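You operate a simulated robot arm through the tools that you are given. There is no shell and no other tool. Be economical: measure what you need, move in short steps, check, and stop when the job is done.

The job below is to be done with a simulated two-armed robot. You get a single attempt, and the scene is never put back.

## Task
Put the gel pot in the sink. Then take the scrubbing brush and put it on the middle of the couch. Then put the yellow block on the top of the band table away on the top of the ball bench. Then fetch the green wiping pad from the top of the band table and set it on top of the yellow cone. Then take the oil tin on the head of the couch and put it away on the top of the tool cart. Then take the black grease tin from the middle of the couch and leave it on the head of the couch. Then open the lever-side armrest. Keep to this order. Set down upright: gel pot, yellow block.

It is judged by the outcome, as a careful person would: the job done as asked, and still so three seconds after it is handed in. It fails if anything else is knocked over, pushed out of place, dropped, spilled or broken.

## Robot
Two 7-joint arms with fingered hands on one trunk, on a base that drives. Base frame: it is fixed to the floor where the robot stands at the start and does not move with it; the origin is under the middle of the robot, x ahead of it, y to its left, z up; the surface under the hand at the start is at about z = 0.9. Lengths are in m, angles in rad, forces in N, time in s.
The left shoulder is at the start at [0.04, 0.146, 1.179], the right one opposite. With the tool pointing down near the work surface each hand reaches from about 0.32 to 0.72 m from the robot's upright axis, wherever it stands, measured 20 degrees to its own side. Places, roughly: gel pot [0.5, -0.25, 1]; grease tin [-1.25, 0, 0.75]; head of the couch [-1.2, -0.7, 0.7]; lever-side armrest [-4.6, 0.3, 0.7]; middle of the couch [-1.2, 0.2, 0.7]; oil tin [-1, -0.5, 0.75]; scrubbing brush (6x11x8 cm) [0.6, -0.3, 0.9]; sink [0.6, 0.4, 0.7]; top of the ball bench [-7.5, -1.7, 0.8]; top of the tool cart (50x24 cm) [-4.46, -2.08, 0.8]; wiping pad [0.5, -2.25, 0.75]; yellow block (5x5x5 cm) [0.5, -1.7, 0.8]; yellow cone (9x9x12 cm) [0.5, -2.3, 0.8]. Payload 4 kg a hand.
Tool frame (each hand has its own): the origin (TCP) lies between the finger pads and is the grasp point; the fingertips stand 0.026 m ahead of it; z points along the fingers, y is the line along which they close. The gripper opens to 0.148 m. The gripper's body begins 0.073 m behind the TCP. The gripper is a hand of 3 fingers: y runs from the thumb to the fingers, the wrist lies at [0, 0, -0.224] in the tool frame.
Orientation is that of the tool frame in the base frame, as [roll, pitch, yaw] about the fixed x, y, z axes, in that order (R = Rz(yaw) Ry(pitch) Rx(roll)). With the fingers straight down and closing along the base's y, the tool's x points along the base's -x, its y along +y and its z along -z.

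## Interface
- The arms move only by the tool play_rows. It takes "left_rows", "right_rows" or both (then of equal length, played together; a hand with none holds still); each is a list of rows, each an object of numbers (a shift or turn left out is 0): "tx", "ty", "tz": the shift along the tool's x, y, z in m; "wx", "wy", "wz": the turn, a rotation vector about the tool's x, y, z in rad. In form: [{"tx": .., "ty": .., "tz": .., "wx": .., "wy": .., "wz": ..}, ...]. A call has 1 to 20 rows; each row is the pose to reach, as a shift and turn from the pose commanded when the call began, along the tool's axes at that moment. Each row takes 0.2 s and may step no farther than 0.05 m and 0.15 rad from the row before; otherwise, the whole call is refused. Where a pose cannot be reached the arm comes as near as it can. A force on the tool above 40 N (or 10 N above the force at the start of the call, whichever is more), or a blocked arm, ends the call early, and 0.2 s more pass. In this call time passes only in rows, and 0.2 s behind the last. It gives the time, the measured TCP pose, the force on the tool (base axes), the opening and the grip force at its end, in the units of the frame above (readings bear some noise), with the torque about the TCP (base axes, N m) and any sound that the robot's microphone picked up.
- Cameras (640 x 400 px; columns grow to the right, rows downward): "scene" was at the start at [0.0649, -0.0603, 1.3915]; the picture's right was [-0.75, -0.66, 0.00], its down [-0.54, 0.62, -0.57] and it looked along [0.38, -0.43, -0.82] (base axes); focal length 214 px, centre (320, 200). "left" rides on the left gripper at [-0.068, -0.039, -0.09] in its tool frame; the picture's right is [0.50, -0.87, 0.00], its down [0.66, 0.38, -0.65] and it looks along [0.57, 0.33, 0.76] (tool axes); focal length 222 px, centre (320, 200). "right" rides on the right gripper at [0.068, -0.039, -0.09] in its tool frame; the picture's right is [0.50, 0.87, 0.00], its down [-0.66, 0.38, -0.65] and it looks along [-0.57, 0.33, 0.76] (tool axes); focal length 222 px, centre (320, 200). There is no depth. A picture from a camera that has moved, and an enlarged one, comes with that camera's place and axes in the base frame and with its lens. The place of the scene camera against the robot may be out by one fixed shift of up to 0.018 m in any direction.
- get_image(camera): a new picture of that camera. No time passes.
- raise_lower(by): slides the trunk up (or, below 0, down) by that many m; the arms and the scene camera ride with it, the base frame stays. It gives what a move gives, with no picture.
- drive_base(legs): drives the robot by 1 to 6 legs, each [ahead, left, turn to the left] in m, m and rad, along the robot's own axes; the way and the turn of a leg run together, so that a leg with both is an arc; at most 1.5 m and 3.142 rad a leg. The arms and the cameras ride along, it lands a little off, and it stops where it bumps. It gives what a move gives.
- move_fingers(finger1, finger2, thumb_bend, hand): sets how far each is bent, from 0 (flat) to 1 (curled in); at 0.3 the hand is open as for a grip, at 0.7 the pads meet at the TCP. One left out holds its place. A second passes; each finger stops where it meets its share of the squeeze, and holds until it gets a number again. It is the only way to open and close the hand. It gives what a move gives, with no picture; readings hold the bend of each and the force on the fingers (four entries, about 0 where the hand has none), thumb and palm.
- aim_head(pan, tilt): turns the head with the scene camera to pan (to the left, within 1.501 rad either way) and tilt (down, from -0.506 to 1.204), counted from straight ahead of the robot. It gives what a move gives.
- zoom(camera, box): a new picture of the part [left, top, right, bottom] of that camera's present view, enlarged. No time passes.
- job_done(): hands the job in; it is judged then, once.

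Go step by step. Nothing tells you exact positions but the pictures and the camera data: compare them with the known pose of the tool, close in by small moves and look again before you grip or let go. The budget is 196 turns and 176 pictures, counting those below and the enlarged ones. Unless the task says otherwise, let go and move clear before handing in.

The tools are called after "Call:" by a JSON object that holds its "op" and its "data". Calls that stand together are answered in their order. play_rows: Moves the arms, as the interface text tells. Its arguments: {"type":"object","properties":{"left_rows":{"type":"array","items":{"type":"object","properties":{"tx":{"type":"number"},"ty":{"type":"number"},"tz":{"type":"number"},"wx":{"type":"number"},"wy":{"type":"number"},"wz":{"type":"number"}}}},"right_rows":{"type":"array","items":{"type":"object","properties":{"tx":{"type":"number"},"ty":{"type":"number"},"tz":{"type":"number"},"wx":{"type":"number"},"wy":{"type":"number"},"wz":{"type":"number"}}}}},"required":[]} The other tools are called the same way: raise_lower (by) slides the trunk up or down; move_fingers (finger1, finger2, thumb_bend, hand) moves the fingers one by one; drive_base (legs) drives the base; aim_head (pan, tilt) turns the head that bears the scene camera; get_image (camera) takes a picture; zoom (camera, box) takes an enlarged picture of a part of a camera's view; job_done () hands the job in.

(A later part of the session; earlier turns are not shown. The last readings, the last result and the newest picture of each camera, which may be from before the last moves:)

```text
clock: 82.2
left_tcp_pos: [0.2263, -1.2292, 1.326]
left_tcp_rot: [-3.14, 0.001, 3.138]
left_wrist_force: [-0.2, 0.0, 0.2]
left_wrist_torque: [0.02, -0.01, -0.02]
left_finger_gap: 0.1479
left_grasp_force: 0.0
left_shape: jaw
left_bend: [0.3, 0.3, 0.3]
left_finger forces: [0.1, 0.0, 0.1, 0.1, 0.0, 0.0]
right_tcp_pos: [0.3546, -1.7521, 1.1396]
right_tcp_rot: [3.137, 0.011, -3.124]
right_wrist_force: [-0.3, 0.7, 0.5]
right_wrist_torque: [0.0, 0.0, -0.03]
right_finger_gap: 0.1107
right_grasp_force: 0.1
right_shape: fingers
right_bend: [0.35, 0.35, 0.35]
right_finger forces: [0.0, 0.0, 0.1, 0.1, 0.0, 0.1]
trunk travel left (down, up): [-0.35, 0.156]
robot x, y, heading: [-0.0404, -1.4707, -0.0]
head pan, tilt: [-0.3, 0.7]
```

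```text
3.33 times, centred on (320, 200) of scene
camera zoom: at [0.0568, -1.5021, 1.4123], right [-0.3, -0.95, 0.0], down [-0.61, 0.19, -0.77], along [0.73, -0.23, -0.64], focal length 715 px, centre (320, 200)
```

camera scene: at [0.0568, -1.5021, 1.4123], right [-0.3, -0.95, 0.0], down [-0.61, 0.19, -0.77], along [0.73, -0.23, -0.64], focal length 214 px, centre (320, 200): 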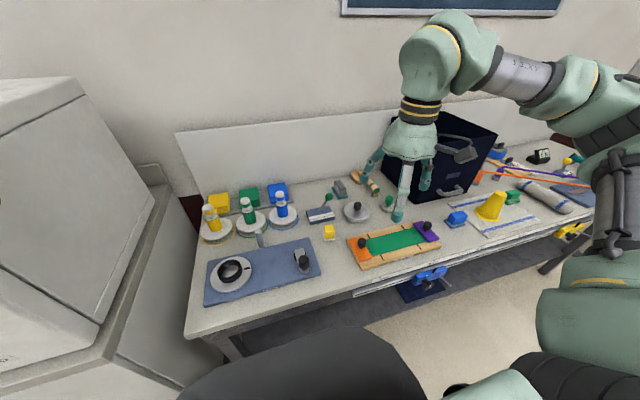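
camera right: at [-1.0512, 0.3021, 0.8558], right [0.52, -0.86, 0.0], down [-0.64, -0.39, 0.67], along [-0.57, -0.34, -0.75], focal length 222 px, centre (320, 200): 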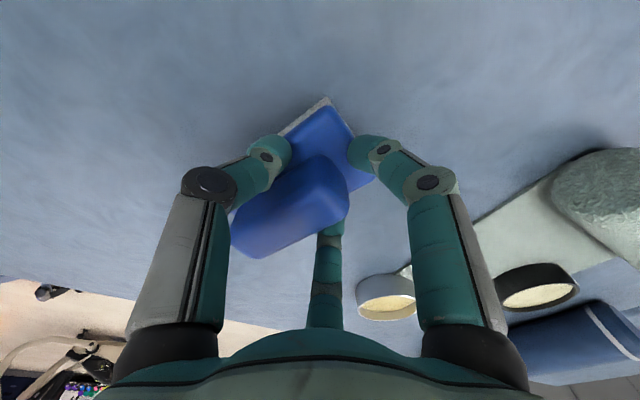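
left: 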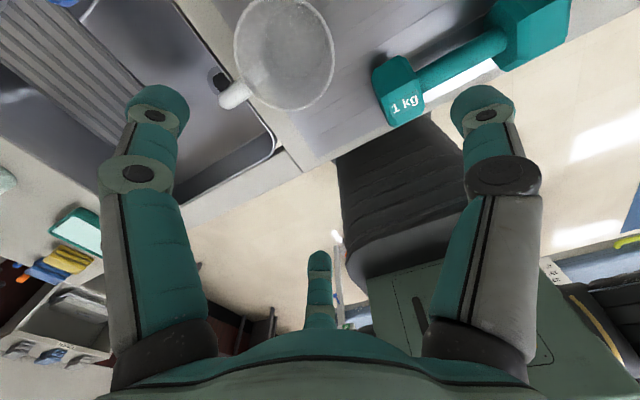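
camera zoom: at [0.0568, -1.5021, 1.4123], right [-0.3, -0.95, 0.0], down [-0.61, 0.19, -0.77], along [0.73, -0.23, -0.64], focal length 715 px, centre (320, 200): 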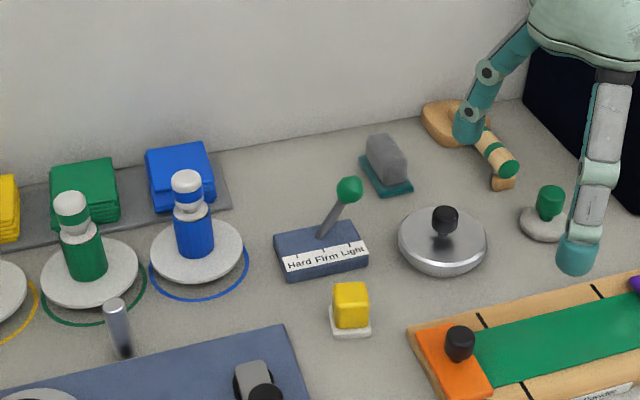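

I bring the right hand above the block with the fingers part-closed, then look from the wrist.

Call:
{"op": "move_fingers", "data": {"hand": "right", "finger1": 0.4, "finger2": 0.4, "thumb_bend": 0.4}}

Call:
{"op": "play_rows", "data": {"right_rows": [{"tx": -0.04, "ty": 0.018}, {"tx": -0.08, "ty": 0.036}, {"tx": -0.12, "ty": 0.054}, {"tx": -0.16, "ty": 0.07, "tz": 0.02}, {"tx": -0.16, "ty": 0.07, "tz": 0.06}]}}

Call:
{"op": "get_image", "data": {"camera": "right"}}

Call:
{"op": "zoom", "data": {"camera": "scene", "box": [240, 140, 400, 260]}}

```text
clock: 83.2
left_tcp_pos: [0.2273, -1.2295, 1.3252]
left_tcp_rot: [-3.14, 0.0, 3.14]
left_wrist_force: [-0.8, 0.5, -0.3]
left_wrist_torque: [0.0, -0.03, 0.0]
left_finger_gap: 0.1482
left_grasp_force: 0.0
left_shape: jaw
left_bend: [0.3, 0.3, 0.3]
left_finger forces: [0.1, 0.0, 0.0, 0.0, 0.1, 0.1]
right_tcp_pos: [0.356, -1.7516, 1.1389]
right_tcp_rot: [3.137, 0.011, -3.125]
right_wrist_force: [0.1, -0.4, -0.5]
right_wrist_torque: [-0.01, 0.01, 0.04]
right_finger_gap: 0.0956
right_grasp_force: 0.1
right_shape: fingers
right_bend: [0.4, 0.4, 0.4]
right_finger forces: [0.0, 0.1, 0.0, 0.1, 0.0, 0.0]
trunk travel left (down, up): [-0.35, 0.156]
robot x, y, heading: [-0.0392, -1.4732, -0.003]
head pan, tilt: [-0.3, 0.7]
```

```text
clock: 84.4
left_tcp_pos: [0.2291, -1.2305, 1.3255]
left_tcp_rot: [-3.14, -0.001, 3.139]
left_wrist_force: [0.3, -0.5, 0.4]
left_wrist_torque: [0.03, -0.01, 0.01]
left_finger_gap: 0.148
left_grasp_force: 0.0
left_shape: jaw
left_bend: [0.3, 0.3, 0.3]
left_finger forces: [0.0, 0.1, 0.1, 0.0, 0.0, 0.0]
right_tcp_pos: [0.5151, -1.6827, 1.0799]
right_tcp_rot: [3.138, 0.011, -3.127]
right_wrist_force: [0.1, 0.5, 0.1]
right_wrist_torque: [0.01, 0.01, -0.03]
right_finger_gap: 0.0955
right_grasp_force: 0.2
right_shape: fingers
right_bend: [0.4, 0.4, 0.4]
right_finger forces: [0.0, 0.1, 0.0, 0.0, 0.0, 0.0]
trunk travel left (down, up): [-0.35, 0.156]
robot x, y, heading: [-0.0389, -1.4708, -0.003]
head pan, tilt: [-0.3, 0.7]
```

```text
120 pictures are left
camera right: at [0.4485, -1.723, 1.1687], right [-0.51, 0.86, 0.0], down [0.64, 0.39, 0.66], along [0.57, 0.34, -0.75], focal length 222 px, centre (320, 200)
```

right: 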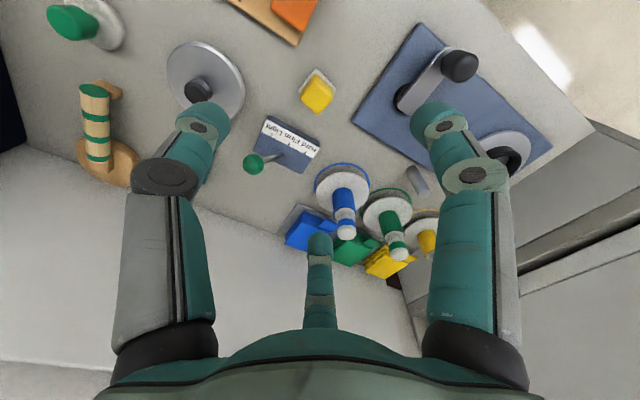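

```text
3.33 times, centred on (320, 200) of scene
camera zoom: at [0.0593, -1.5036, 1.412], right [-0.3, -0.95, 0.0], down [-0.62, 0.19, -0.76], along [0.73, -0.23, -0.64], focal length 715 px, centre (320, 200)
```

zoom: 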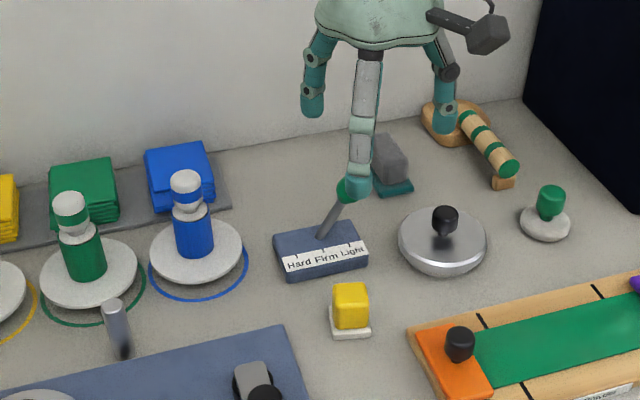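

Block top is at about [0.526, -1.684, 0.865]. I zoom the wrist view to get its yaw.

Call:
{"op": "zoom", "data": {"camera": "right", "box": [270, 50, 370, 130]}}

```text
5.00 times, centred on (320, 90) of right
camera zoom: at [0.4485, -1.723, 1.1687], right [-0.51, 0.86, 0.0], down [0.64, 0.39, 0.66], along [0.57, 0.34, -0.75], focal length 1111 px, centre (320, 750)
```

zoom: 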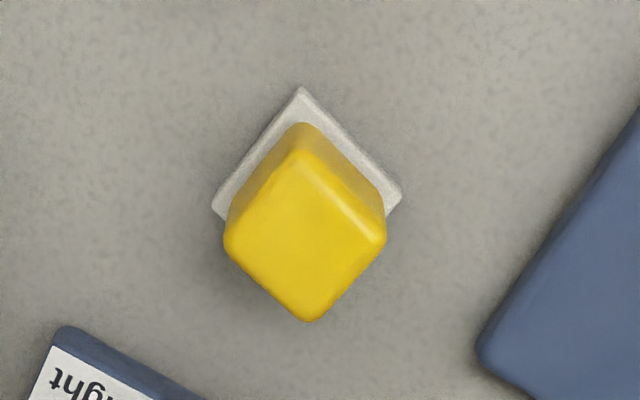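

The cube is about 3 cm wide at [0.529, -1.681], yawed about -0.22. I align the yaw and descend over it.

Call:
{"op": "play_rows", "data": {"right_rows": [{"tx": -0.014, "ty": 0.002, "tz": 0.03, "wz": 0.12}, {"tx": -0.014, "ty": 0.002, "tz": 0.07, "wz": 0.23}, {"tx": -0.014, "ty": 0.002, "tz": 0.11, "wz": 0.23}, {"tx": -0.014, "ty": 0.002, "tz": 0.15, "wz": 0.23}]}}

Call:
{"op": "get_image", "data": {"camera": "right"}}

Call:
{"op": "zoom", "data": {"camera": "scene", "box": [240, 140, 400, 260]}}

```text
clock: 85.4
left_tcp_pos: [0.2295, -1.2293, 1.3251]
left_tcp_rot: [-3.141, -0.002, 3.139]
left_wrist_force: [-0.1, 0.2, -0.7]
left_wrist_torque: [0.0, 0.03, -0.03]
left_finger_gap: 0.1483
left_grasp_force: 0.0
left_shape: jaw
left_bend: [0.3, 0.3, 0.3]
left_finger forces: [0.0, 0.0, 0.0, 0.1, 0.0, 0.0]
right_tcp_pos: [0.5319, -1.6774, 0.9299]
right_tcp_rot: [3.134, 0.011, 2.928]
right_wrist_force: [0.0, 0.0, -0.7]
right_wrist_torque: [-0.02, -0.01, 0.0]
right_finger_gap: 0.0957
right_grasp_force: 0.0
right_shape: fingers
right_bend: [0.4, 0.4, 0.4]
right_finger forces: [0.0, 0.0, 0.0, 0.1, 0.0, 0.0]
trunk travel left (down, up): [-0.35, 0.156]
robot x, y, heading: [-0.0387, -1.4711, -0.007]
head pan, tilt: [-0.3, 0.7]
```

```text
117 pictures are left
camera right: at [0.4582, -1.7011, 1.0189], right [-0.31, 0.95, 0.0], down [0.71, 0.23, 0.66], along [0.63, 0.2, -0.75], focal length 222 px, centre (320, 200)
```

right: 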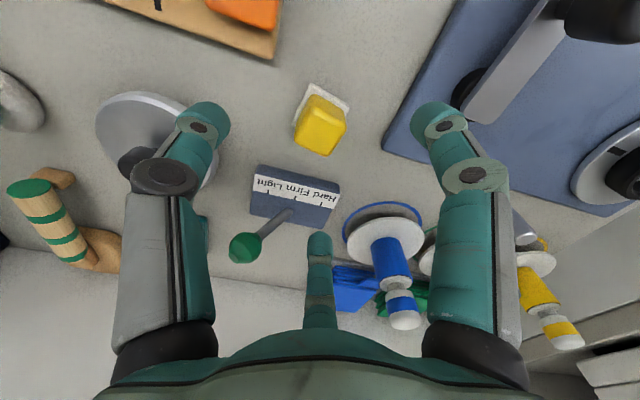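

```text
3.33 times, centred on (320, 200) of scene
camera zoom: at [0.0601, -1.5023, 1.412], right [-0.3, -0.95, 0.0], down [-0.62, 0.19, -0.76], along [0.73, -0.23, -0.64], focal length 715 px, centre (320, 200)
```

zoom: 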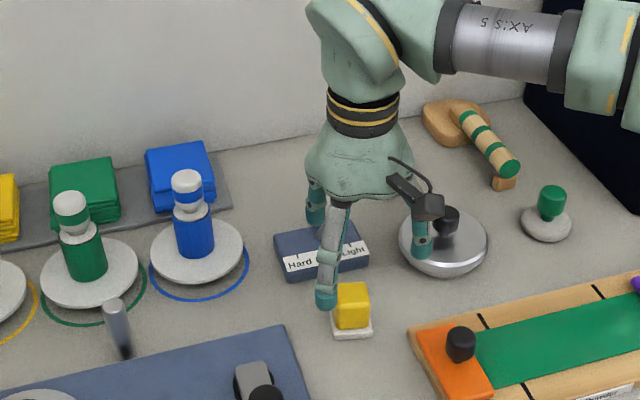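

Nearly aligned. I lower part of the way with a small correction and check clearance to the lever knob.

Call:
{"op": "play_rows", "data": {"right_rows": [{"tx": 0.006, "ty": -0.002, "tz": 0.02}, {"tx": 0.006, "ty": -0.002, "tz": 0.045}]}}

Call:
{"op": "get_image", "data": {"camera": "right"}}

Call:
{"op": "zoom", "data": {"camera": "scene", "box": [280, 140, 380, 240]}}

```text
clock: 86.0
left_tcp_pos: [0.2288, -1.2289, 1.3259]
left_tcp_rot: [-3.14, -0.001, 3.14]
left_wrist_force: [0.0, 0.5, -0.4]
left_wrist_torque: [0.0, -0.01, 0.0]
left_finger_gap: 0.1477
left_grasp_force: 0.1
left_shape: jaw
left_bend: [0.3, 0.3, 0.3]
left_finger forces: [0.1, 0.1, 0.0, 0.1, 0.0, 0.0]
right_tcp_pos: [0.5264, -1.6763, 0.8868]
right_tcp_rot: [3.134, 0.009, 2.929]
right_wrist_force: [0.0, 0.4, -0.4]
right_wrist_torque: [0.0, 0.02, 0.04]
right_finger_gap: 0.0956
right_grasp_force: 0.0
right_shape: fingers
right_bend: [0.4, 0.4, 0.4]
right_finger forces: [0.0, 0.1, 0.1, 0.0, 0.0, 0.0]
trunk travel left (down, up): [-0.35, 0.156]
robot x, y, heading: [-0.0417, -1.4723, 0.004]
head pan, tilt: [-0.3, 0.7]
```

```text
115 pictures are left
camera right: at [0.4525, -1.7009, 0.9757], right [-0.31, 0.95, 0.0], down [0.71, 0.23, 0.66], along [0.63, 0.2, -0.75], focal length 222 px, centre (320, 200)
```

right: 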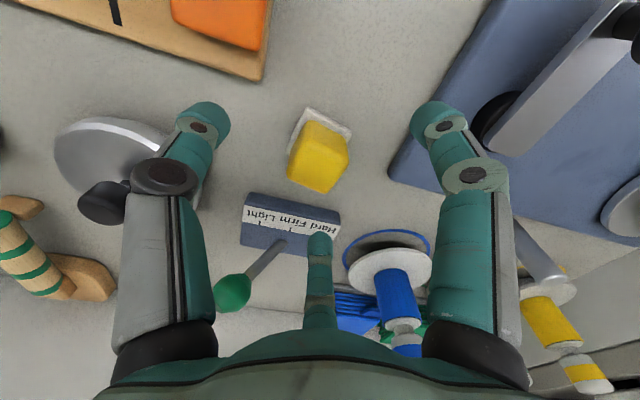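

```text
4.00 times, centred on (330, 190) of scene
camera zoom: at [0.0599, -1.5022, 1.412], right [-0.3, -0.95, 0.0], down [-0.62, 0.19, -0.76], along [0.73, -0.23, -0.64], focal length 858 px, centre (280, 240)
```

zoom: 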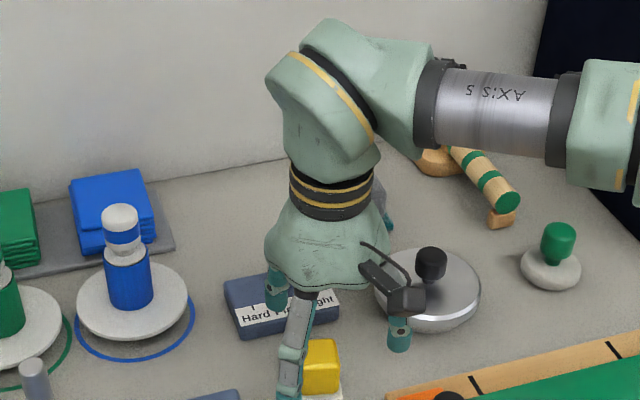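

I need a sharper fix on the block's top relative to the fingers; zooming the wrist view.

Call:
{"op": "zoom", "data": {"camera": "right", "box": [220, 80, 420, 220]}}

```text
2.86 times, centred on (320, 150) of right
camera zoom: at [0.4525, -1.7009, 0.9757], right [-0.31, 0.95, 0.0], down [0.71, 0.23, 0.66], along [0.63, 0.2, -0.75], focal length 635 px, centre (320, 343)
```

zoom: 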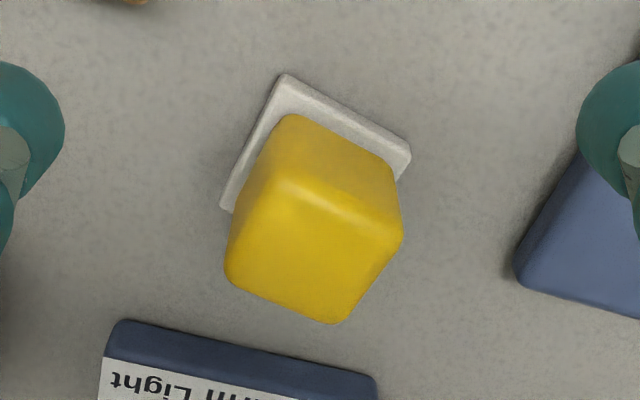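

Block top is at z ≈ 0.846, centre [0.534, -1.677]; yaw matches the hand. Descending to the grip height and closing.

Call:
{"op": "play_rows", "data": {"right_rows": [{"tx": -0.008, "ty": 0.001, "tz": 0.02}, {"tx": -0.008, "ty": 0.001, "tz": 0.04}, {"tx": -0.008, "ty": 0.001, "tz": 0.053}]}}

Call:
{"op": "move_fingers", "data": {"hand": "right", "finger1": 0.68, "finger2": 0.68, "thumb_bend": 0.68}}

Call:
{"op": "get_image", "data": {"camera": "right"}}

```text
clock: 86.8
left_tcp_pos: [0.2286, -1.2285, 1.3246]
left_tcp_rot: [-3.14, 0.0, 3.14]
left_wrist_force: [-0.8, 0.2, 0.0]
left_wrist_torque: [0.02, 0.01, -0.03]
left_finger_gap: 0.1479
left_grasp_force: 0.0
left_shape: jaw
left_bend: [0.3, 0.3, 0.3]
left_finger forces: [0.1, 0.0, 0.0, 0.1, 0.1, 0.1]
right_tcp_pos: [0.5349, -1.6773, 0.832]
right_tcp_rot: [3.135, 0.009, 2.928]
right_wrist_force: [-0.5, 1.2, 0.8]
right_wrist_torque: [0.01, 0.02, -0.02]
right_finger_gap: 0.0957
right_grasp_force: 0.1
right_shape: fingers
right_bend: [0.4, 0.4, 0.4]
right_finger forces: [0.0, 0.1, 0.1, 0.1, 0.1, 0.0]
trunk travel left (down, up): [-0.35, 0.156]
robot x, y, heading: [-0.0392, -1.4705, -0.008]
head pan, tilt: [-0.3, 0.7]
```

```text
clock: 87.8
left_tcp_pos: [0.2258, -1.2277, 1.3249]
left_tcp_rot: [3.141, 0.003, 3.141]
left_wrist_force: [0.5, 0.0, 0.8]
left_wrist_torque: [-0.02, -0.01, 0.02]
left_finger_gap: 0.1478
left_grasp_force: 0.0
left_shape: jaw
left_bend: [0.3, 0.3, 0.3]
left_finger forces: [0.1, 0.0, 0.0, 0.0, 0.0, 0.1]
right_tcp_pos: [0.5347, -1.6761, 0.8328]
right_tcp_rot: [3.133, 0.011, 2.929]
right_wrist_force: [-1.5, 1.4, 11.1]
right_wrist_torque: [0.33, 0.38, -0.03]
right_finger_gap: 0.034
right_grasp_force: 17.8
right_shape: fingers
right_bend: [0.57, 0.58, 0.62]
right_finger forces: [19.3, 7.5, 0.1, 0.1, 8.9, 0.1]
trunk travel left (down, up): [-0.35, 0.156]
robot x, y, heading: [-0.0355, -1.4708, 0.004]
head pan, tilt: [-0.3, 0.7]
```

```text
112 pictures are left
camera right: at [0.4593, -1.6998, 0.9227], right [-0.31, 0.95, 0.0], down [0.71, 0.23, 0.66], along [0.63, 0.2, -0.75], focal length 222 px, centre (320, 200)
```

right: 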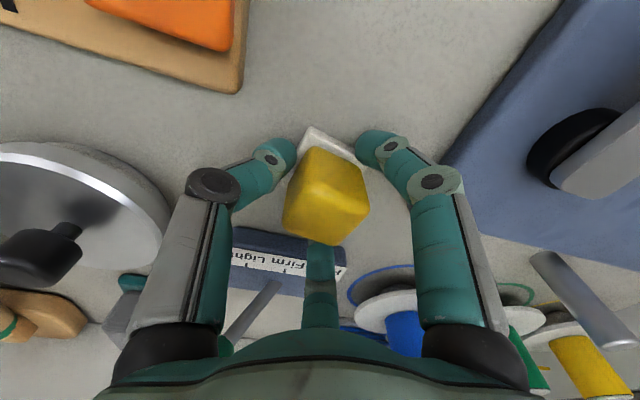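

Gripped on all three digits. Lifting and checking.

Call:
{"op": "play_rows", "data": {"right_rows": [{"tz": -0.01}, {"tz": -0.03}, {"tz": -0.07}, {"tz": -0.12}, {"tz": -0.17}, {"tz": -0.22}, {"tz": -0.27}, {"tz": -0.32}]}}

Call:
{"op": "get_image", "data": {"camera": "right"}}

Call:
{"op": "get_image", "data": {"camera": "scene"}}

```text
clock: 89.6
left_tcp_pos: [0.2277, -1.2281, 1.3256]
left_tcp_rot: [-3.14, -0.001, 3.141]
left_wrist_force: [-0.2, 0.0, -0.6]
left_wrist_torque: [-0.01, -0.01, -0.03]
left_finger_gap: 0.1482
left_grasp_force: 0.0
left_shape: jaw
left_bend: [0.3, 0.3, 0.3]
left_finger forces: [0.1, 0.0, 0.0, 0.1, 0.0, 0.0]
right_tcp_pos: [0.5275, -1.6786, 1.1525]
right_tcp_rot: [3.135, 0.011, 2.93]
right_wrist_force: [-0.6, -0.3, -1.1]
right_wrist_torque: [0.0, 0.02, -0.02]
right_finger_gap: 0.0338
right_grasp_force: 12.0
right_shape: fingers
right_bend: [0.57, 0.58, 0.62]
right_finger forces: [7.3, 7.5, 0.0, 0.1, 8.9, 0.0]
trunk travel left (down, up): [-0.35, 0.156]
robot x, y, heading: [-0.0392, -1.4704, -0.0]
head pan, tilt: [-0.3, 0.7]
```

```text
111 pictures are left
camera right: at [0.4539, -1.7024, 1.2434], right [-0.31, 0.95, 0.0], down [0.71, 0.23, 0.66], along [0.63, 0.2, -0.75], focal length 222 px, centre (320, 200)
```

right: 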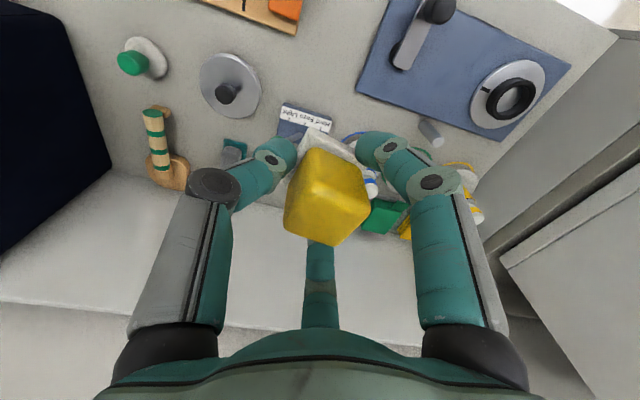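

```text
110 pictures are left
camera scene: at [0.0579, -1.501, 1.4122], right [-0.3, -0.95, 0.0], down [-0.61, 0.19, -0.77], along [0.73, -0.23, -0.64], focal length 214 px, centre (320, 200)
```

scene: 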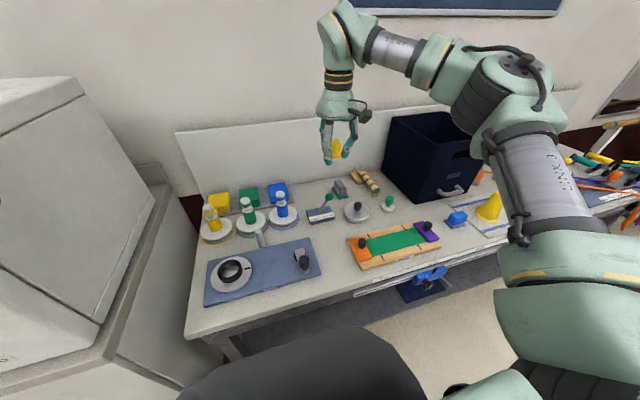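

The block is securely held. I pull it in, back away from the table and turn to face the far end of the room to plan the way to the ball bench.

Call:
{"op": "play_rows", "data": {"right_rows": [{"tx": 0.045}, {"tx": 0.09}, {"tx": 0.135}]}}

Call:
{"op": "drive_base", "data": {"legs": [[-0.45, 0, 0], [0, 0, 3.14]]}}

Call:
{"op": "aim_head", "data": {"pan": 0.0, "tilt": 0.3}}

Call:
{"op": "get_image", "data": {"camera": "scene"}}

```text
clock: 90.4
left_tcp_pos: [0.2279, -1.2288, 1.3246]
left_tcp_rot: [-3.14, 0.001, 3.141]
left_wrist_force: [0.0, -0.5, 0.4]
left_wrist_torque: [-0.01, -0.01, 0.02]
left_finger_gap: 0.1479
left_grasp_force: 0.0
left_shape: jaw
left_bend: [0.3, 0.3, 0.3]
left_finger forces: [0.1, 0.0, 0.0, 0.0, 0.0, 0.0]
right_tcp_pos: [0.3954, -1.6512, 1.1517]
right_tcp_rot: [3.137, 0.007, 2.928]
right_wrist_force: [0.3, 0.4, 0.0]
right_wrist_torque: [-0.03, -0.02, 0.02]
right_finger_gap: 0.0336
right_grasp_force: 12.1
right_shape: fingers
right_bend: [0.57, 0.58, 0.62]
right_finger forces: [7.2, 7.2, 0.0, 0.0, 8.6, 0.0]
trunk travel left (down, up): [-0.35, 0.156]
robot x, y, heading: [-0.0403, -1.4725, -0.004]
head pan, tilt: [-0.3, 0.7]
```

```text
clock: 100.4
left_tcp_pos: [-0.7723, -1.7006, 1.3252]
left_tcp_rot: [-3.14, -0.001, -0.046]
left_wrist_force: [0.6, 0.7, -0.1]
left_wrist_torque: [-0.01, -0.01, -0.03]
left_finger_gap: 0.1481
left_grasp_force: 0.0
left_shape: jaw
left_bend: [0.3, 0.3, 0.3]
left_finger forces: [0.0, 0.1, 0.0, 0.1, 0.0, 0.0]
right_tcp_pos: [-0.9238, -1.2722, 1.1517]
right_tcp_rot: [3.135, 0.008, -0.256]
right_wrist_force: [-0.1, -0.2, 0.1]
right_wrist_torque: [0.0, 0.0, 0.01]
right_finger_gap: 0.033
right_grasp_force: 10.9
right_shape: fingers
right_bend: [0.57, 0.58, 0.62]
right_finger forces: [6.9, 7.1, 0.1, 0.0, 8.6, 0.1]
trunk travel left (down, up): [-0.35, 0.156]
robot x, y, heading: [-0.4944, -1.4645, 3.096]
head pan, tilt: [-0.3, 0.7]
```

```text
clock: 101.2
left_tcp_pos: [-0.7722, -1.7006, 1.326]
left_tcp_rot: [-3.139, 0.001, -0.044]
left_wrist_force: [1.3, -0.2, 0.2]
left_wrist_torque: [-0.04, -0.03, 0.0]
left_finger_gap: 0.1479
left_grasp_force: 0.1
left_shape: jaw
left_bend: [0.3, 0.3, 0.3]
left_finger forces: [0.0, 0.0, 0.1, 0.0, 0.0, 0.0]
right_tcp_pos: [-0.9236, -1.2723, 1.1511]
right_tcp_rot: [3.134, 0.009, -0.256]
right_wrist_force: [-0.3, 0.0, -1.4]
right_wrist_torque: [0.01, -0.03, 0.03]
right_finger_gap: 0.0332
right_grasp_force: 11.4
right_shape: fingers
right_bend: [0.57, 0.58, 0.62]
right_finger forces: [6.8, 7.1, 0.0, 0.0, 8.6, 0.1]
trunk travel left (down, up): [-0.35, 0.156]
robot x, y, heading: [-0.4905, -1.4704, 3.097]
head pan, tilt: [0.0, 0.3]
```

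```text
109 pictures are left
camera scene: at [-0.6109, -1.4714, 1.4481], right [0.05, 1.0, 0.0], down [0.3, -0.01, -0.95], along [-0.95, 0.04, -0.3], focal length 214 px, centre (320, 200)
```

scene: 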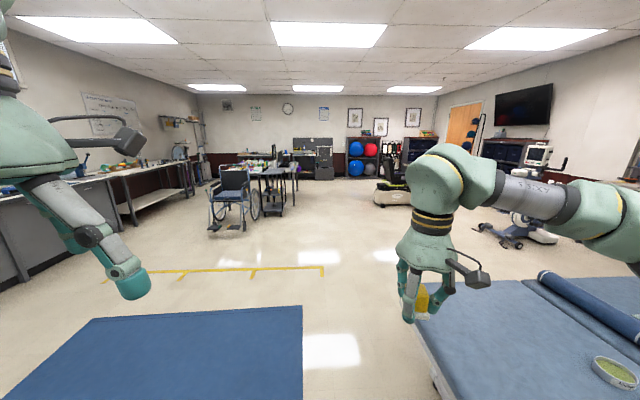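

The gap between mat and couch is at about y = -1.3. I zoom on the far end to find the ball bench and obstacles.

Call:
{"op": "zoom", "data": {"camera": "scene", "box": [190, 120, 330, 240]}}

Call:
{"op": "zoom", "data": {"camera": "scene", "box": [290, 110, 450, 230]}}

```text
3.33 times, centred on (260, 180) of scene
camera zoom: at [-0.6109, -1.4714, 1.4481], right [0.05, 1.0, 0.0], down [0.3, -0.01, -0.95], along [-0.95, 0.04, -0.3], focal length 715 px, centre (520, 267)
```

zoom: 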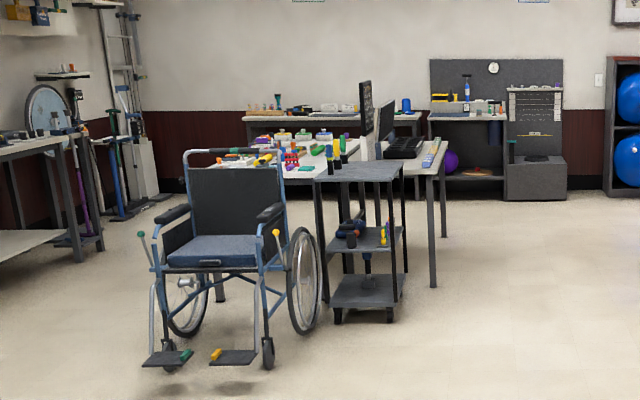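

```text
3.33 times, centred on (370, 170) of scene
camera zoom: at [-0.6109, -1.4714, 1.4481], right [0.05, 1.0, 0.0], down [0.3, -0.01, -0.95], along [-0.95, 0.04, -0.3], focal length 715 px, centre (153, 300)
```

zoom: 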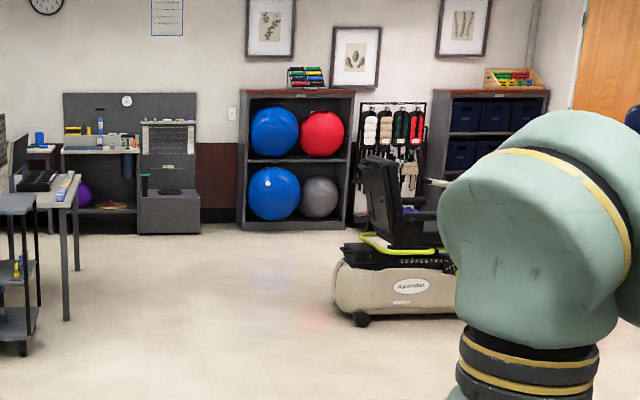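

The ball bench is the one with the purple ball and pegboard, front around x ≈ -6.9. I go through the gap between mat and couch, then on along y ≈ -1.1.

Call:
{"op": "drive_base", "data": {"legs": [[0, 0, 0.045], [0, -0.1, 0], [1.5, 0, 0]]}}

Call:
{"op": "get_image", "data": {"camera": "scene"}}

```text
clock: 109.8
left_tcp_pos: [-2.2648, -1.6024, 1.3258]
left_tcp_rot: [-3.14, -0.001, -0.009]
left_wrist_force: [0.2, 0.1, -0.3]
left_wrist_torque: [-0.02, 0.01, -0.04]
left_finger_gap: 0.1482
left_grasp_force: 0.0
left_shape: jaw
left_bend: [0.3, 0.3, 0.3]
left_finger forces: [0.1, 0.1, 0.0, 0.0, 0.1, 0.1]
right_tcp_pos: [-2.4302, -1.1795, 1.1507]
right_tcp_rot: [3.135, 0.011, -0.223]
right_wrist_force: [-0.3, 0.1, -0.2]
right_wrist_torque: [-0.01, 0.01, -0.02]
right_finger_gap: 0.0331
right_grasp_force: 11.2
right_shape: fingers
right_bend: [0.57, 0.58, 0.62]
right_finger forces: [6.8, 7.1, 0.0, 0.0, 8.7, 0.0]
trunk travel left (down, up): [-0.35, 0.156]
robot x, y, heading: [-1.9973, -1.3638, 3.13]
head pan, tilt: [0.0, 0.3]
```

```text
106 pictures are left
camera scene: at [-2.112, -1.3669, 1.4482], right [0.01, 1.0, 0.0], down [0.3, 0.0, -0.96], along [-0.96, 0.01, -0.3], focal length 214 px, centre (320, 200)
```

scene: 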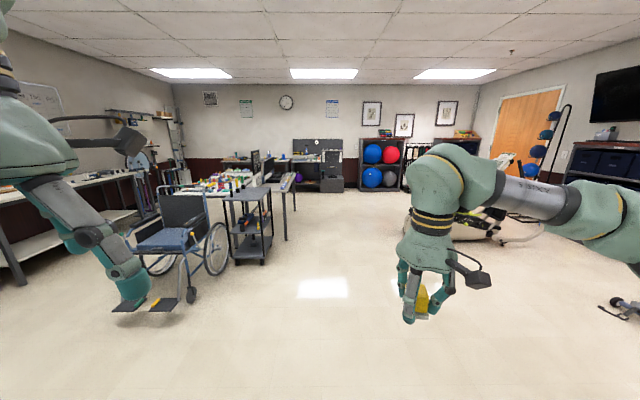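

The way is clear. Driving on along y ≈ -1.05.

Call:
{"op": "drive_base", "data": {"legs": [[1.0, -0.3, 0], [1.5, 0, 0], [1.0, 0, 0]]}}

Call:
{"op": "aim_head", "data": {"pan": 0.3, "tilt": 0.4}}

Call:
{"op": "get_image", "data": {"camera": "scene"}}

```text
clock: 127.0
left_tcp_pos: [-5.7499, -1.2605, 1.3245]
left_tcp_rot: [-3.14, 0.001, 0.007]
left_wrist_force: [0.8, -0.4, -0.4]
left_wrist_torque: [0.0, 0.01, 0.0]
left_finger_gap: 0.148
left_grasp_force: 0.0
left_shape: jaw
left_bend: [0.3, 0.3, 0.3]
left_finger forces: [0.0, 0.0, 0.0, 0.1, 0.1, 0.0]
right_tcp_pos: [-5.923, -0.8406, 1.1524]
right_tcp_rot: [3.134, 0.011, -0.206]
right_wrist_force: [-0.6, 0.0, -0.4]
right_wrist_torque: [-0.01, -0.01, -0.01]
right_finger_gap: 0.0331
right_grasp_force: 11.4
right_shape: fingers
right_bend: [0.57, 0.58, 0.62]
right_finger forces: [6.8, 7.2, 0.0, 0.0, 8.8, 0.0]
trunk travel left (down, up): [-0.35, 0.156]
robot x, y, heading: [-5.4814, -1.0202, -3.137]
head pan, tilt: [0.0, 0.3]
```

```text
clock: 127.8
left_tcp_pos: [-5.7512, -1.2602, 1.3269]
left_tcp_rot: [-3.14, -0.001, 0.006]
left_wrist_force: [-1.1, -0.5, 0.7]
left_wrist_torque: [0.03, -0.03, 0.0]
left_finger_gap: 0.1474
left_grasp_force: 0.0
left_shape: jaw
left_bend: [0.3, 0.3, 0.3]
left_finger forces: [0.0, 0.0, 0.0, 0.0, 0.1, 0.1]
right_tcp_pos: [-5.9236, -0.841, 1.1518]
right_tcp_rot: [3.134, 0.008, -0.205]
right_wrist_force: [0.6, 0.2, -0.4]
right_wrist_torque: [0.03, -0.01, -0.02]
right_finger_gap: 0.033
right_grasp_force: 11.5
right_shape: fingers
right_bend: [0.57, 0.58, 0.62]
right_finger forces: [6.8, 7.2, 0.1, 0.1, 8.8, 0.0]
trunk travel left (down, up): [-0.35, 0.156]
robot x, y, heading: [-5.4877, -1.0174, -3.133]
head pan, tilt: [0.3, 0.4]
```

```text
105 pictures are left
camera scene: at [-5.5968, -1.0506, 1.4389], right [-0.3, 0.95, 0.0], down [0.37, 0.12, -0.92], along [-0.88, -0.28, -0.39], focal length 214 px, centre (320, 200)
```

scene: 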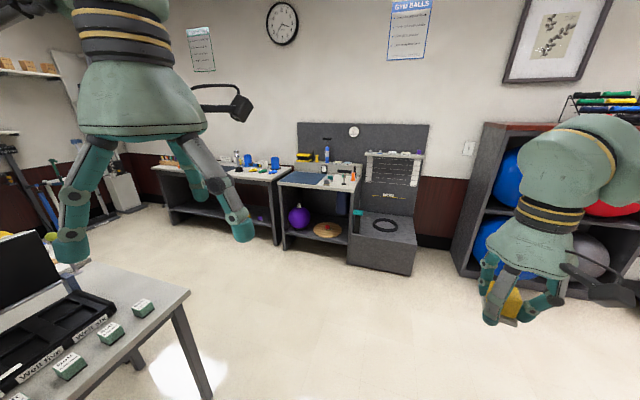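

Call:
{"op": "zoom", "data": {"camera": "scene", "box": [210, 110, 440, 280]}}

```text
2.35 times, centred on (325, 195) of scene
camera zoom: at [-5.5968, -1.0506, 1.4389], right [-0.3, 0.95, 0.0], down [0.37, 0.12, -0.92], along [-0.88, -0.28, -0.39], focal length 505 px, centre (308, 212)
```

zoom: 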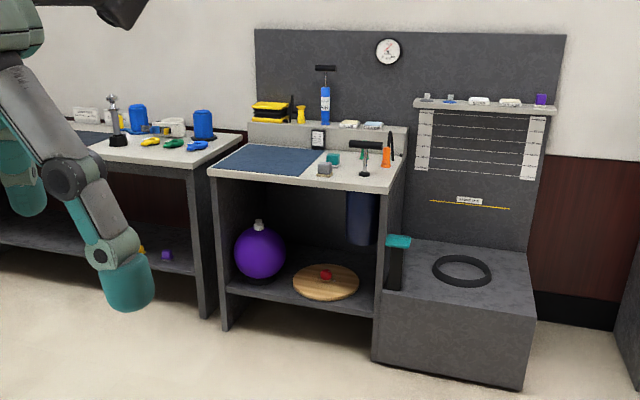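

The bench front edge is at about x = -7.28, y from -1.97 to -1.30, with a blue mat and some items. I drive up to it.

Call:
{"op": "drive_base", "data": {"legs": [[1.1, 0, 0], [0, 0.75, 0], [0.12, 0, 0]]}}

Call:
{"op": "aim_head", "data": {"pan": -0.15, "tilt": 0.7}}

Call:
{"op": "get_image", "data": {"camera": "scene"}}

```text
clock: 137.9
left_tcp_pos: [-6.9481, -2.041, 1.3256]
left_tcp_rot: [-3.141, 0.002, 0.013]
left_wrist_force: [-0.2, 0.0, 0.0]
left_wrist_torque: [0.02, 0.0, -0.01]
left_finger_gap: 0.1477
left_grasp_force: 0.0
left_shape: jaw
left_bend: [0.3, 0.3, 0.3]
left_finger forces: [0.1, 0.0, 0.0, 0.0, 0.1, 0.0]
right_tcp_pos: [-7.1228, -1.6221, 1.1519]
right_tcp_rot: [3.135, 0.012, -0.2]
right_wrist_force: [-0.3, -0.4, 0.0]
right_wrist_torque: [0.0, 0.03, 0.01]
right_finger_gap: 0.0332
right_grasp_force: 11.7
right_shape: fingers
right_bend: [0.57, 0.58, 0.62]
right_finger forces: [6.8, 7.2, 0.0, 0.1, 8.7, 0.0]
trunk travel left (down, up): [-0.35, 0.156]
robot x, y, heading: [-6.6861, -1.7973, -3.125]
head pan, tilt: [0.3, 0.4]
```

```text
clock: 138.8
left_tcp_pos: [-6.9498, -2.0414, 1.3247]
left_tcp_rot: [-3.14, -0.001, 0.011]
left_wrist_force: [-0.4, 0.2, 0.5]
left_wrist_torque: [-0.04, 0.04, -0.03]
left_finger_gap: 0.1484
left_grasp_force: 0.0
left_shape: jaw
left_bend: [0.3, 0.3, 0.3]
left_finger forces: [0.0, 0.0, 0.1, 0.0, 0.0, 0.1]
right_tcp_pos: [-7.1254, -1.622, 1.1516]
right_tcp_rot: [3.135, 0.009, -0.199]
right_wrist_force: [-0.3, 0.4, -1.7]
right_wrist_torque: [0.0, 0.01, 0.0]
right_finger_gap: 0.0334
right_grasp_force: 11.7
right_shape: fingers
right_bend: [0.57, 0.58, 0.62]
right_finger forces: [6.7, 7.2, 0.0, 0.0, 8.8, 0.0]
trunk travel left (down, up): [-0.35, 0.156]
robot x, y, heading: [-6.6836, -1.7965, -3.129]
head pan, tilt: [-0.15, 0.7]
```

```text
103 pictures are left
camera scene: at [-6.7931, -1.7902, 1.4121], right [0.14, 0.99, 0.0], down [0.64, -0.09, -0.77], along [-0.76, 0.1, -0.64], focal length 214 px, centre (320, 200)
```

scene: 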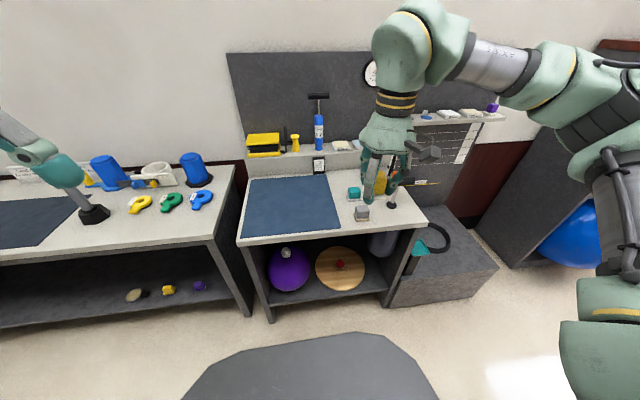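

Call:
{"op": "zoom", "data": {"camera": "scene", "box": [230, 130, 440, 270]}}

Call:
{"op": "get_image", "data": {"camera": "right"}}

```text
2.86 times, centred on (335, 200) of scene
camera zoom: at [-6.7931, -1.7902, 1.4121], right [0.14, 0.99, 0.0], down [0.64, -0.09, -0.77], along [-0.76, 0.1, -0.64], focal length 613 px, centre (277, 200)
```

zoom: 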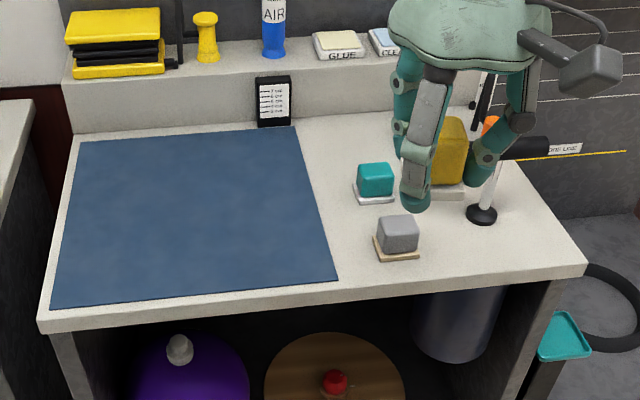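

```text
101 pictures are left
camera right: at [-7.0487, -1.5961, 1.2408], right [0.32, -0.95, 0.0], down [-0.71, -0.24, 0.66], along [-0.63, -0.21, -0.75], focal length 222 px, centre (320, 200)
```

right: 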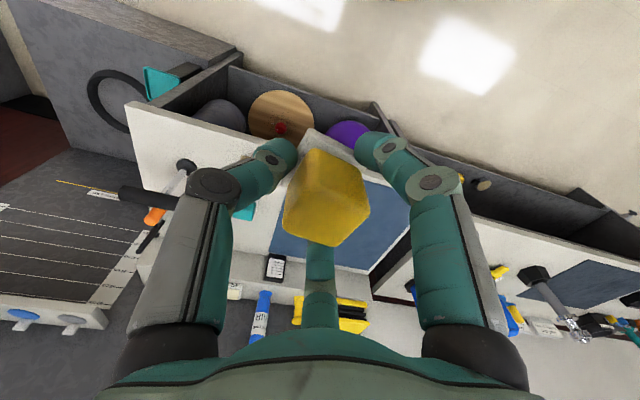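

The blue mat is the only roomy free surface on the bench; I'll set the block on its front-right part, about [-7.40, -1.68]. Driving 0.1 m closer first.

Call:
{"op": "drive_base", "data": {"legs": [[0.1, 0, 0]]}}

Call:
{"op": "get_image", "data": {"camera": "scene"}}

```text
clock: 140.0
left_tcp_pos: [-7.0451, -2.0432, 1.3265]
left_tcp_rot: [-3.14, 0.002, 0.013]
left_wrist_force: [0.1, -1.1, -0.5]
left_wrist_torque: [0.03, 0.04, -0.01]
left_finger_gap: 0.1481
left_grasp_force: 0.2
left_shape: jaw
left_bend: [0.3, 0.3, 0.3]
left_finger forces: [0.1, 0.0, 0.0, 0.0, 0.1, 0.1]
right_tcp_pos: [-7.2214, -1.6237, 1.1525]
right_tcp_rot: [3.134, 0.011, -0.198]
right_wrist_force: [-0.2, 0.2, -0.9]
right_wrist_torque: [0.04, 0.03, 0.02]
right_finger_gap: 0.0329
right_grasp_force: 11.3
right_shape: fingers
right_bend: [0.57, 0.58, 0.62]
right_finger forces: [6.8, 7.2, 0.1, 0.0, 8.6, 0.1]
trunk travel left (down, up): [-0.35, 0.156]
robot x, y, heading: [-6.7831, -1.7983, -3.132]
head pan, tilt: [-0.15, 0.7]
```

```text
100 pictures are left
camera scene: at [-6.8889, -1.7915, 1.4123], right [0.14, 0.99, 0.0], down [0.64, -0.09, -0.77], along [-0.76, 0.1, -0.64], focal length 214 px, centre (320, 200)
```

scene: 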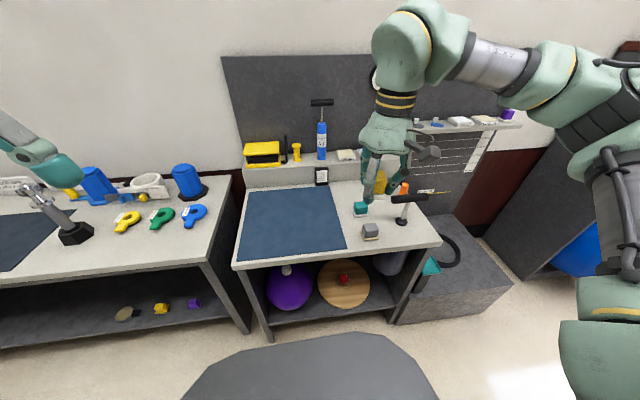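

Mat plane is z ≈ 0.80; target [-7.42, -1.71]. Moving over and down to just above.

Call:
{"op": "play_rows", "data": {"right_rows": [{"tx": -0.036, "ty": 0.025}, {"tx": -0.072, "ty": 0.05}, {"tx": -0.108, "ty": 0.075}, {"tx": -0.143, "ty": 0.1}, {"tx": -0.178, "ty": 0.123}, {"tx": -0.178, "ty": 0.123, "tz": 0.05}, {"tx": -0.178, "ty": 0.123, "tz": 0.1}, {"tx": -0.178, "ty": 0.123, "tz": 0.15}, {"tx": -0.178, "ty": 0.123, "tz": 0.2}, {"tx": -0.178, "ty": 0.123, "tz": 0.25}]}}

Call:
{"op": "zoom", "data": {"camera": "scene", "box": [220, 120, 440, 270]}}

Call:
{"op": "get_image", "data": {"camera": "right"}}

```text
clock: 142.2
left_tcp_pos: [-7.0489, -2.043, 1.3261]
left_tcp_rot: [-3.139, -0.002, 0.012]
left_wrist_force: [-0.4, 0.2, 0.2]
left_wrist_torque: [-0.03, -0.06, -0.01]
left_finger_gap: 0.1477
left_grasp_force: 0.0
left_shape: jaw
left_bend: [0.3, 0.3, 0.3]
left_finger forces: [0.0, 0.1, 0.0, 0.1, 0.0, 0.0]
right_tcp_pos: [-7.4266, -1.7094, 0.9023]
right_tcp_rot: [3.135, 0.008, -0.196]
right_wrist_force: [0.2, -0.5, -0.2]
right_wrist_torque: [0.0, -0.01, 0.03]
right_finger_gap: 0.0326
right_grasp_force: 11.5
right_shape: fingers
right_bend: [0.57, 0.58, 0.63]
right_finger forces: [6.8, 7.1, 0.0, 0.1, 8.5, 0.1]
trunk travel left (down, up): [-0.35, 0.156]
robot x, y, heading: [-6.7834, -1.7962, -3.128]
head pan, tilt: [-0.15, 0.7]
```

```text
2.67 times, centred on (330, 195) of scene
camera zoom: at [-6.8921, -1.7915, 1.412], right [0.14, 0.99, 0.0], down [0.64, -0.09, -0.76], along [-0.76, 0.1, -0.64], focal length 572 px, centre (293, 213)
```

zoom: 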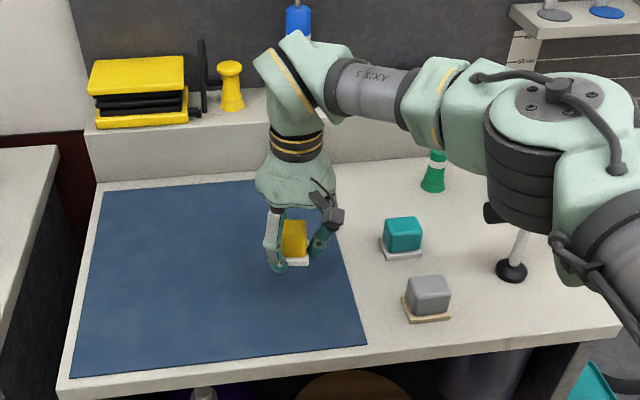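

```text
98 pictures are left
camera right: at [-7.3504, -1.6834, 0.9916], right [0.32, -0.95, 0.0], down [-0.71, -0.24, 0.66], along [-0.63, -0.21, -0.75], focal length 222 px, centre (320, 200)
```

right: 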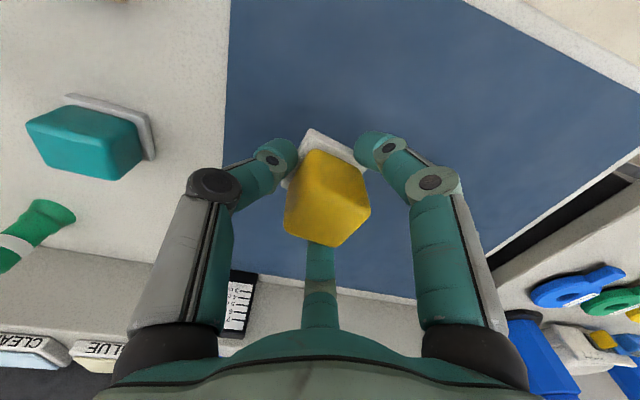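

Placement area is clear. Lowering in fine steps to contact.

Call:
{"op": "play_rows", "data": {"right_rows": [{"tz": 0.02}, {"tz": 0.04}, {"tz": 0.05}, {"tz": 0.056}, {"tz": 0.061}, {"tz": 0.066}, {"tz": 0.071}]}}

Call:
{"op": "get_image", "data": {"camera": "right"}}

Call:
{"op": "zoom", "data": {"camera": "scene", "box": [280, 150, 440, 250]}}

```text
clock: 143.8
left_tcp_pos: [-7.044, -2.0436, 1.3262]
left_tcp_rot: [-3.139, 0.002, 0.013]
left_wrist_force: [-0.3, 0.4, 0.2]
left_wrist_torque: [-0.04, 0.0, 0.04]
left_finger_gap: 0.1478
left_grasp_force: 0.0
left_shape: jaw
left_bend: [0.3, 0.3, 0.3]
left_finger forces: [0.0, 0.1, 0.0, 0.1, 0.0, 0.0]
right_tcp_pos: [-7.4239, -1.7127, 0.8374]
right_tcp_rot: [3.133, 0.015, -0.198]
right_wrist_force: [1.1, -0.2, 16.4]
right_wrist_torque: [-0.33, -0.4, 0.04]
right_finger_gap: 0.0323
right_grasp_force: 20.7
right_shape: fingers
right_bend: [0.57, 0.58, 0.63]
right_finger forces: [23.1, 8.4, 0.0, 0.0, 9.8, 0.0]
trunk travel left (down, up): [-0.35, 0.156]
robot x, y, heading: [-6.7835, -1.7939, -3.134]
head pan, tilt: [-0.15, 0.7]
```

```text
97 pictures are left
camera right: at [-7.3475, -1.6856, 0.9252], right [0.32, -0.95, 0.0], down [-0.71, -0.24, 0.67], along [-0.63, -0.21, -0.75], focal length 222 px, centre (320, 200)
```

right: 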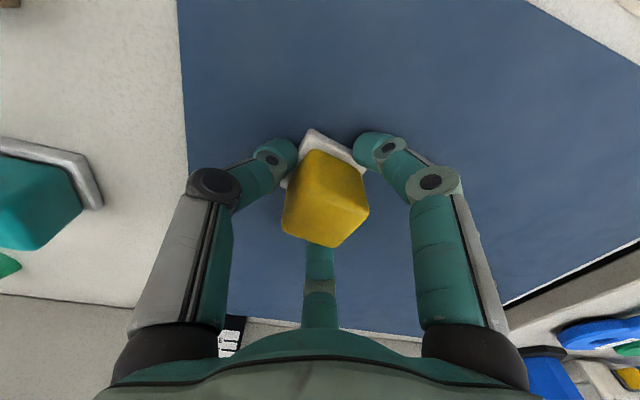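

```text
4.00 times, centred on (360, 200) of scene
camera zoom: at [-6.8878, -1.7919, 1.4125], right [0.14, 0.99, 0.0], down [0.64, -0.09, -0.77], along [-0.76, 0.1, -0.64], focal length 858 px, centre (160, 200)
```

zoom: 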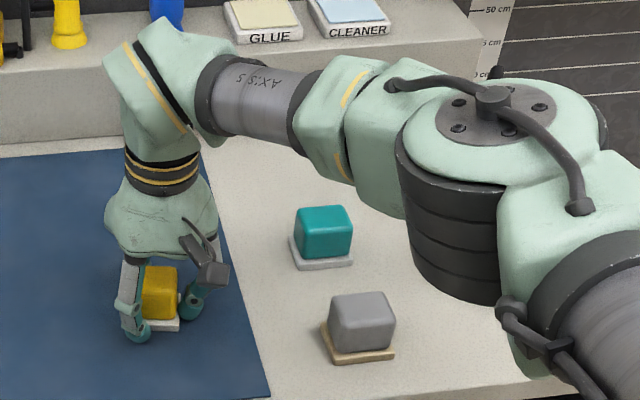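

The block has touched down (16 N). Opening part-way and lifting straight off.

Call:
{"op": "move_fingers", "data": {"hand": "right", "finger1": 0.4, "finger2": 0.4, "thumb_bend": 0.4}}

Call:
{"op": "play_rows", "data": {"right_rows": [{"tz": -0.02}, {"tz": -0.06}, {"tz": -0.11}, {"tz": -0.16}, {"tz": -0.21}, {"tz": -0.26}, {"tz": -0.31}, {"tz": -0.31, "tx": 0.05}, {"tz": -0.31, "tx": 0.1}, {"tz": -0.31, "tx": 0.15}, {"tz": -0.31, "tx": 0.18}]}}

Call:
{"op": "zoom", "data": {"camera": "scene", "box": [220, 120, 440, 270]}}

```text
clock: 144.8
left_tcp_pos: [-7.0458, -2.0451, 1.3254]
left_tcp_rot: [-3.139, 0.0, 0.011]
left_wrist_force: [-0.1, 0.5, 0.0]
left_wrist_torque: [-0.02, -0.03, -0.02]
left_finger_gap: 0.1479
left_grasp_force: 0.2
left_shape: jaw
left_bend: [0.3, 0.3, 0.3]
left_finger forces: [0.0, 0.1, 0.0, 0.0, 0.1, 0.1]
right_tcp_pos: [-7.4243, -1.7123, 0.8362]
right_tcp_rot: [3.134, 0.017, -0.198]
right_wrist_force: [-7.8, -12.4, 23.6]
right_wrist_torque: [0.65, -0.02, 0.24]
right_finger_gap: 0.0769
right_grasp_force: 11.5
right_shape: fingers
right_bend: [0.4, 0.4, 0.48]
right_finger forces: [0.1, 0.0, 0.0, 0.0, 23.8, 0.0]
trunk travel left (down, up): [-0.35, 0.156]
robot x, y, heading: [-6.782, -1.7944, -3.127]
head pan, tilt: [-0.15, 0.7]
```

```text
clock: 147.2
left_tcp_pos: [-7.047, -2.0413, 1.326]
left_tcp_rot: [-3.138, 0.003, 0.013]
left_wrist_force: [-0.1, -0.5, -0.3]
left_wrist_torque: [-0.02, 0.01, -0.02]
left_finger_gap: 0.148
left_grasp_force: 0.1
left_shape: jaw
left_bend: [0.3, 0.3, 0.3]
left_finger forces: [0.0, 0.1, 0.0, 0.0, 0.0, 0.0]
right_tcp_pos: [-7.2467, -1.7446, 1.1411]
right_tcp_rot: [3.135, 0.012, -0.197]
right_wrist_force: [-0.7, 0.1, 0.2]
right_wrist_torque: [0.0, -0.01, -0.02]
right_finger_gap: 0.0949
right_grasp_force: 0.0
right_shape: fingers
right_bend: [0.4, 0.4, 0.4]
right_finger forces: [0.0, 0.1, 0.1, 0.0, 0.0, 0.0]
trunk travel left (down, up): [-0.35, 0.156]
robot x, y, heading: [-6.7818, -1.8, -3.126]
head pan, tilt: [-0.15, 0.7]
```

```text
2.67 times, centred on (330, 195) of scene
camera zoom: at [-6.8905, -1.791, 1.4121], right [0.14, 0.99, 0.0], down [0.64, -0.09, -0.77], along [-0.76, 0.1, -0.64], focal length 572 px, centre (293, 213)
```

zoom: 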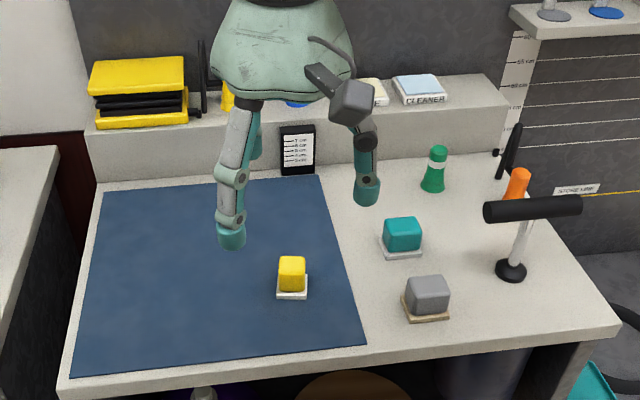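

The yellow block stands upright on the bench. I now return along the same way, driving backwards.

Call:
{"op": "drive_base", "data": {"legs": [[-0.2, 0, 0], [0, -0.75, 0], [-1.5, 0, 0], [-1.5, 0, 0], [-1.3, 0.3, 0]]}}

```text
clock: 172.7
left_tcp_pos: [-2.5575, -1.5302, 1.3258]
left_tcp_rot: [-3.139, -0.003, 0.025]
left_wrist_force: [-0.6, -0.8, -0.3]
left_wrist_torque: [0.02, 0.0, 0.0]
left_finger_gap: 0.148
left_grasp_force: 0.0
left_shape: jaw
left_bend: [0.3, 0.3, 0.3]
left_finger forces: [0.1, 0.0, 0.0, 0.0, 0.0, 0.1]
right_tcp_pos: [-2.7614, -1.2341, 1.1425]
right_tcp_rot: [3.134, 0.011, -0.185]
right_wrist_force: [-0.4, 0.3, 0.1]
right_wrist_torque: [0.01, -0.02, 0.01]
right_finger_gap: 0.0946
right_grasp_force: 0.0
right_shape: fingers
right_bend: [0.4, 0.4, 0.4]
right_finger forces: [0.0, 0.0, 0.1, 0.0, 0.1, 0.1]
trunk travel left (down, up): [-0.35, 0.156]
robot x, y, heading: [-2.2977, -1.2796, -3.116]
head pan, tilt: [-0.15, 0.7]
```

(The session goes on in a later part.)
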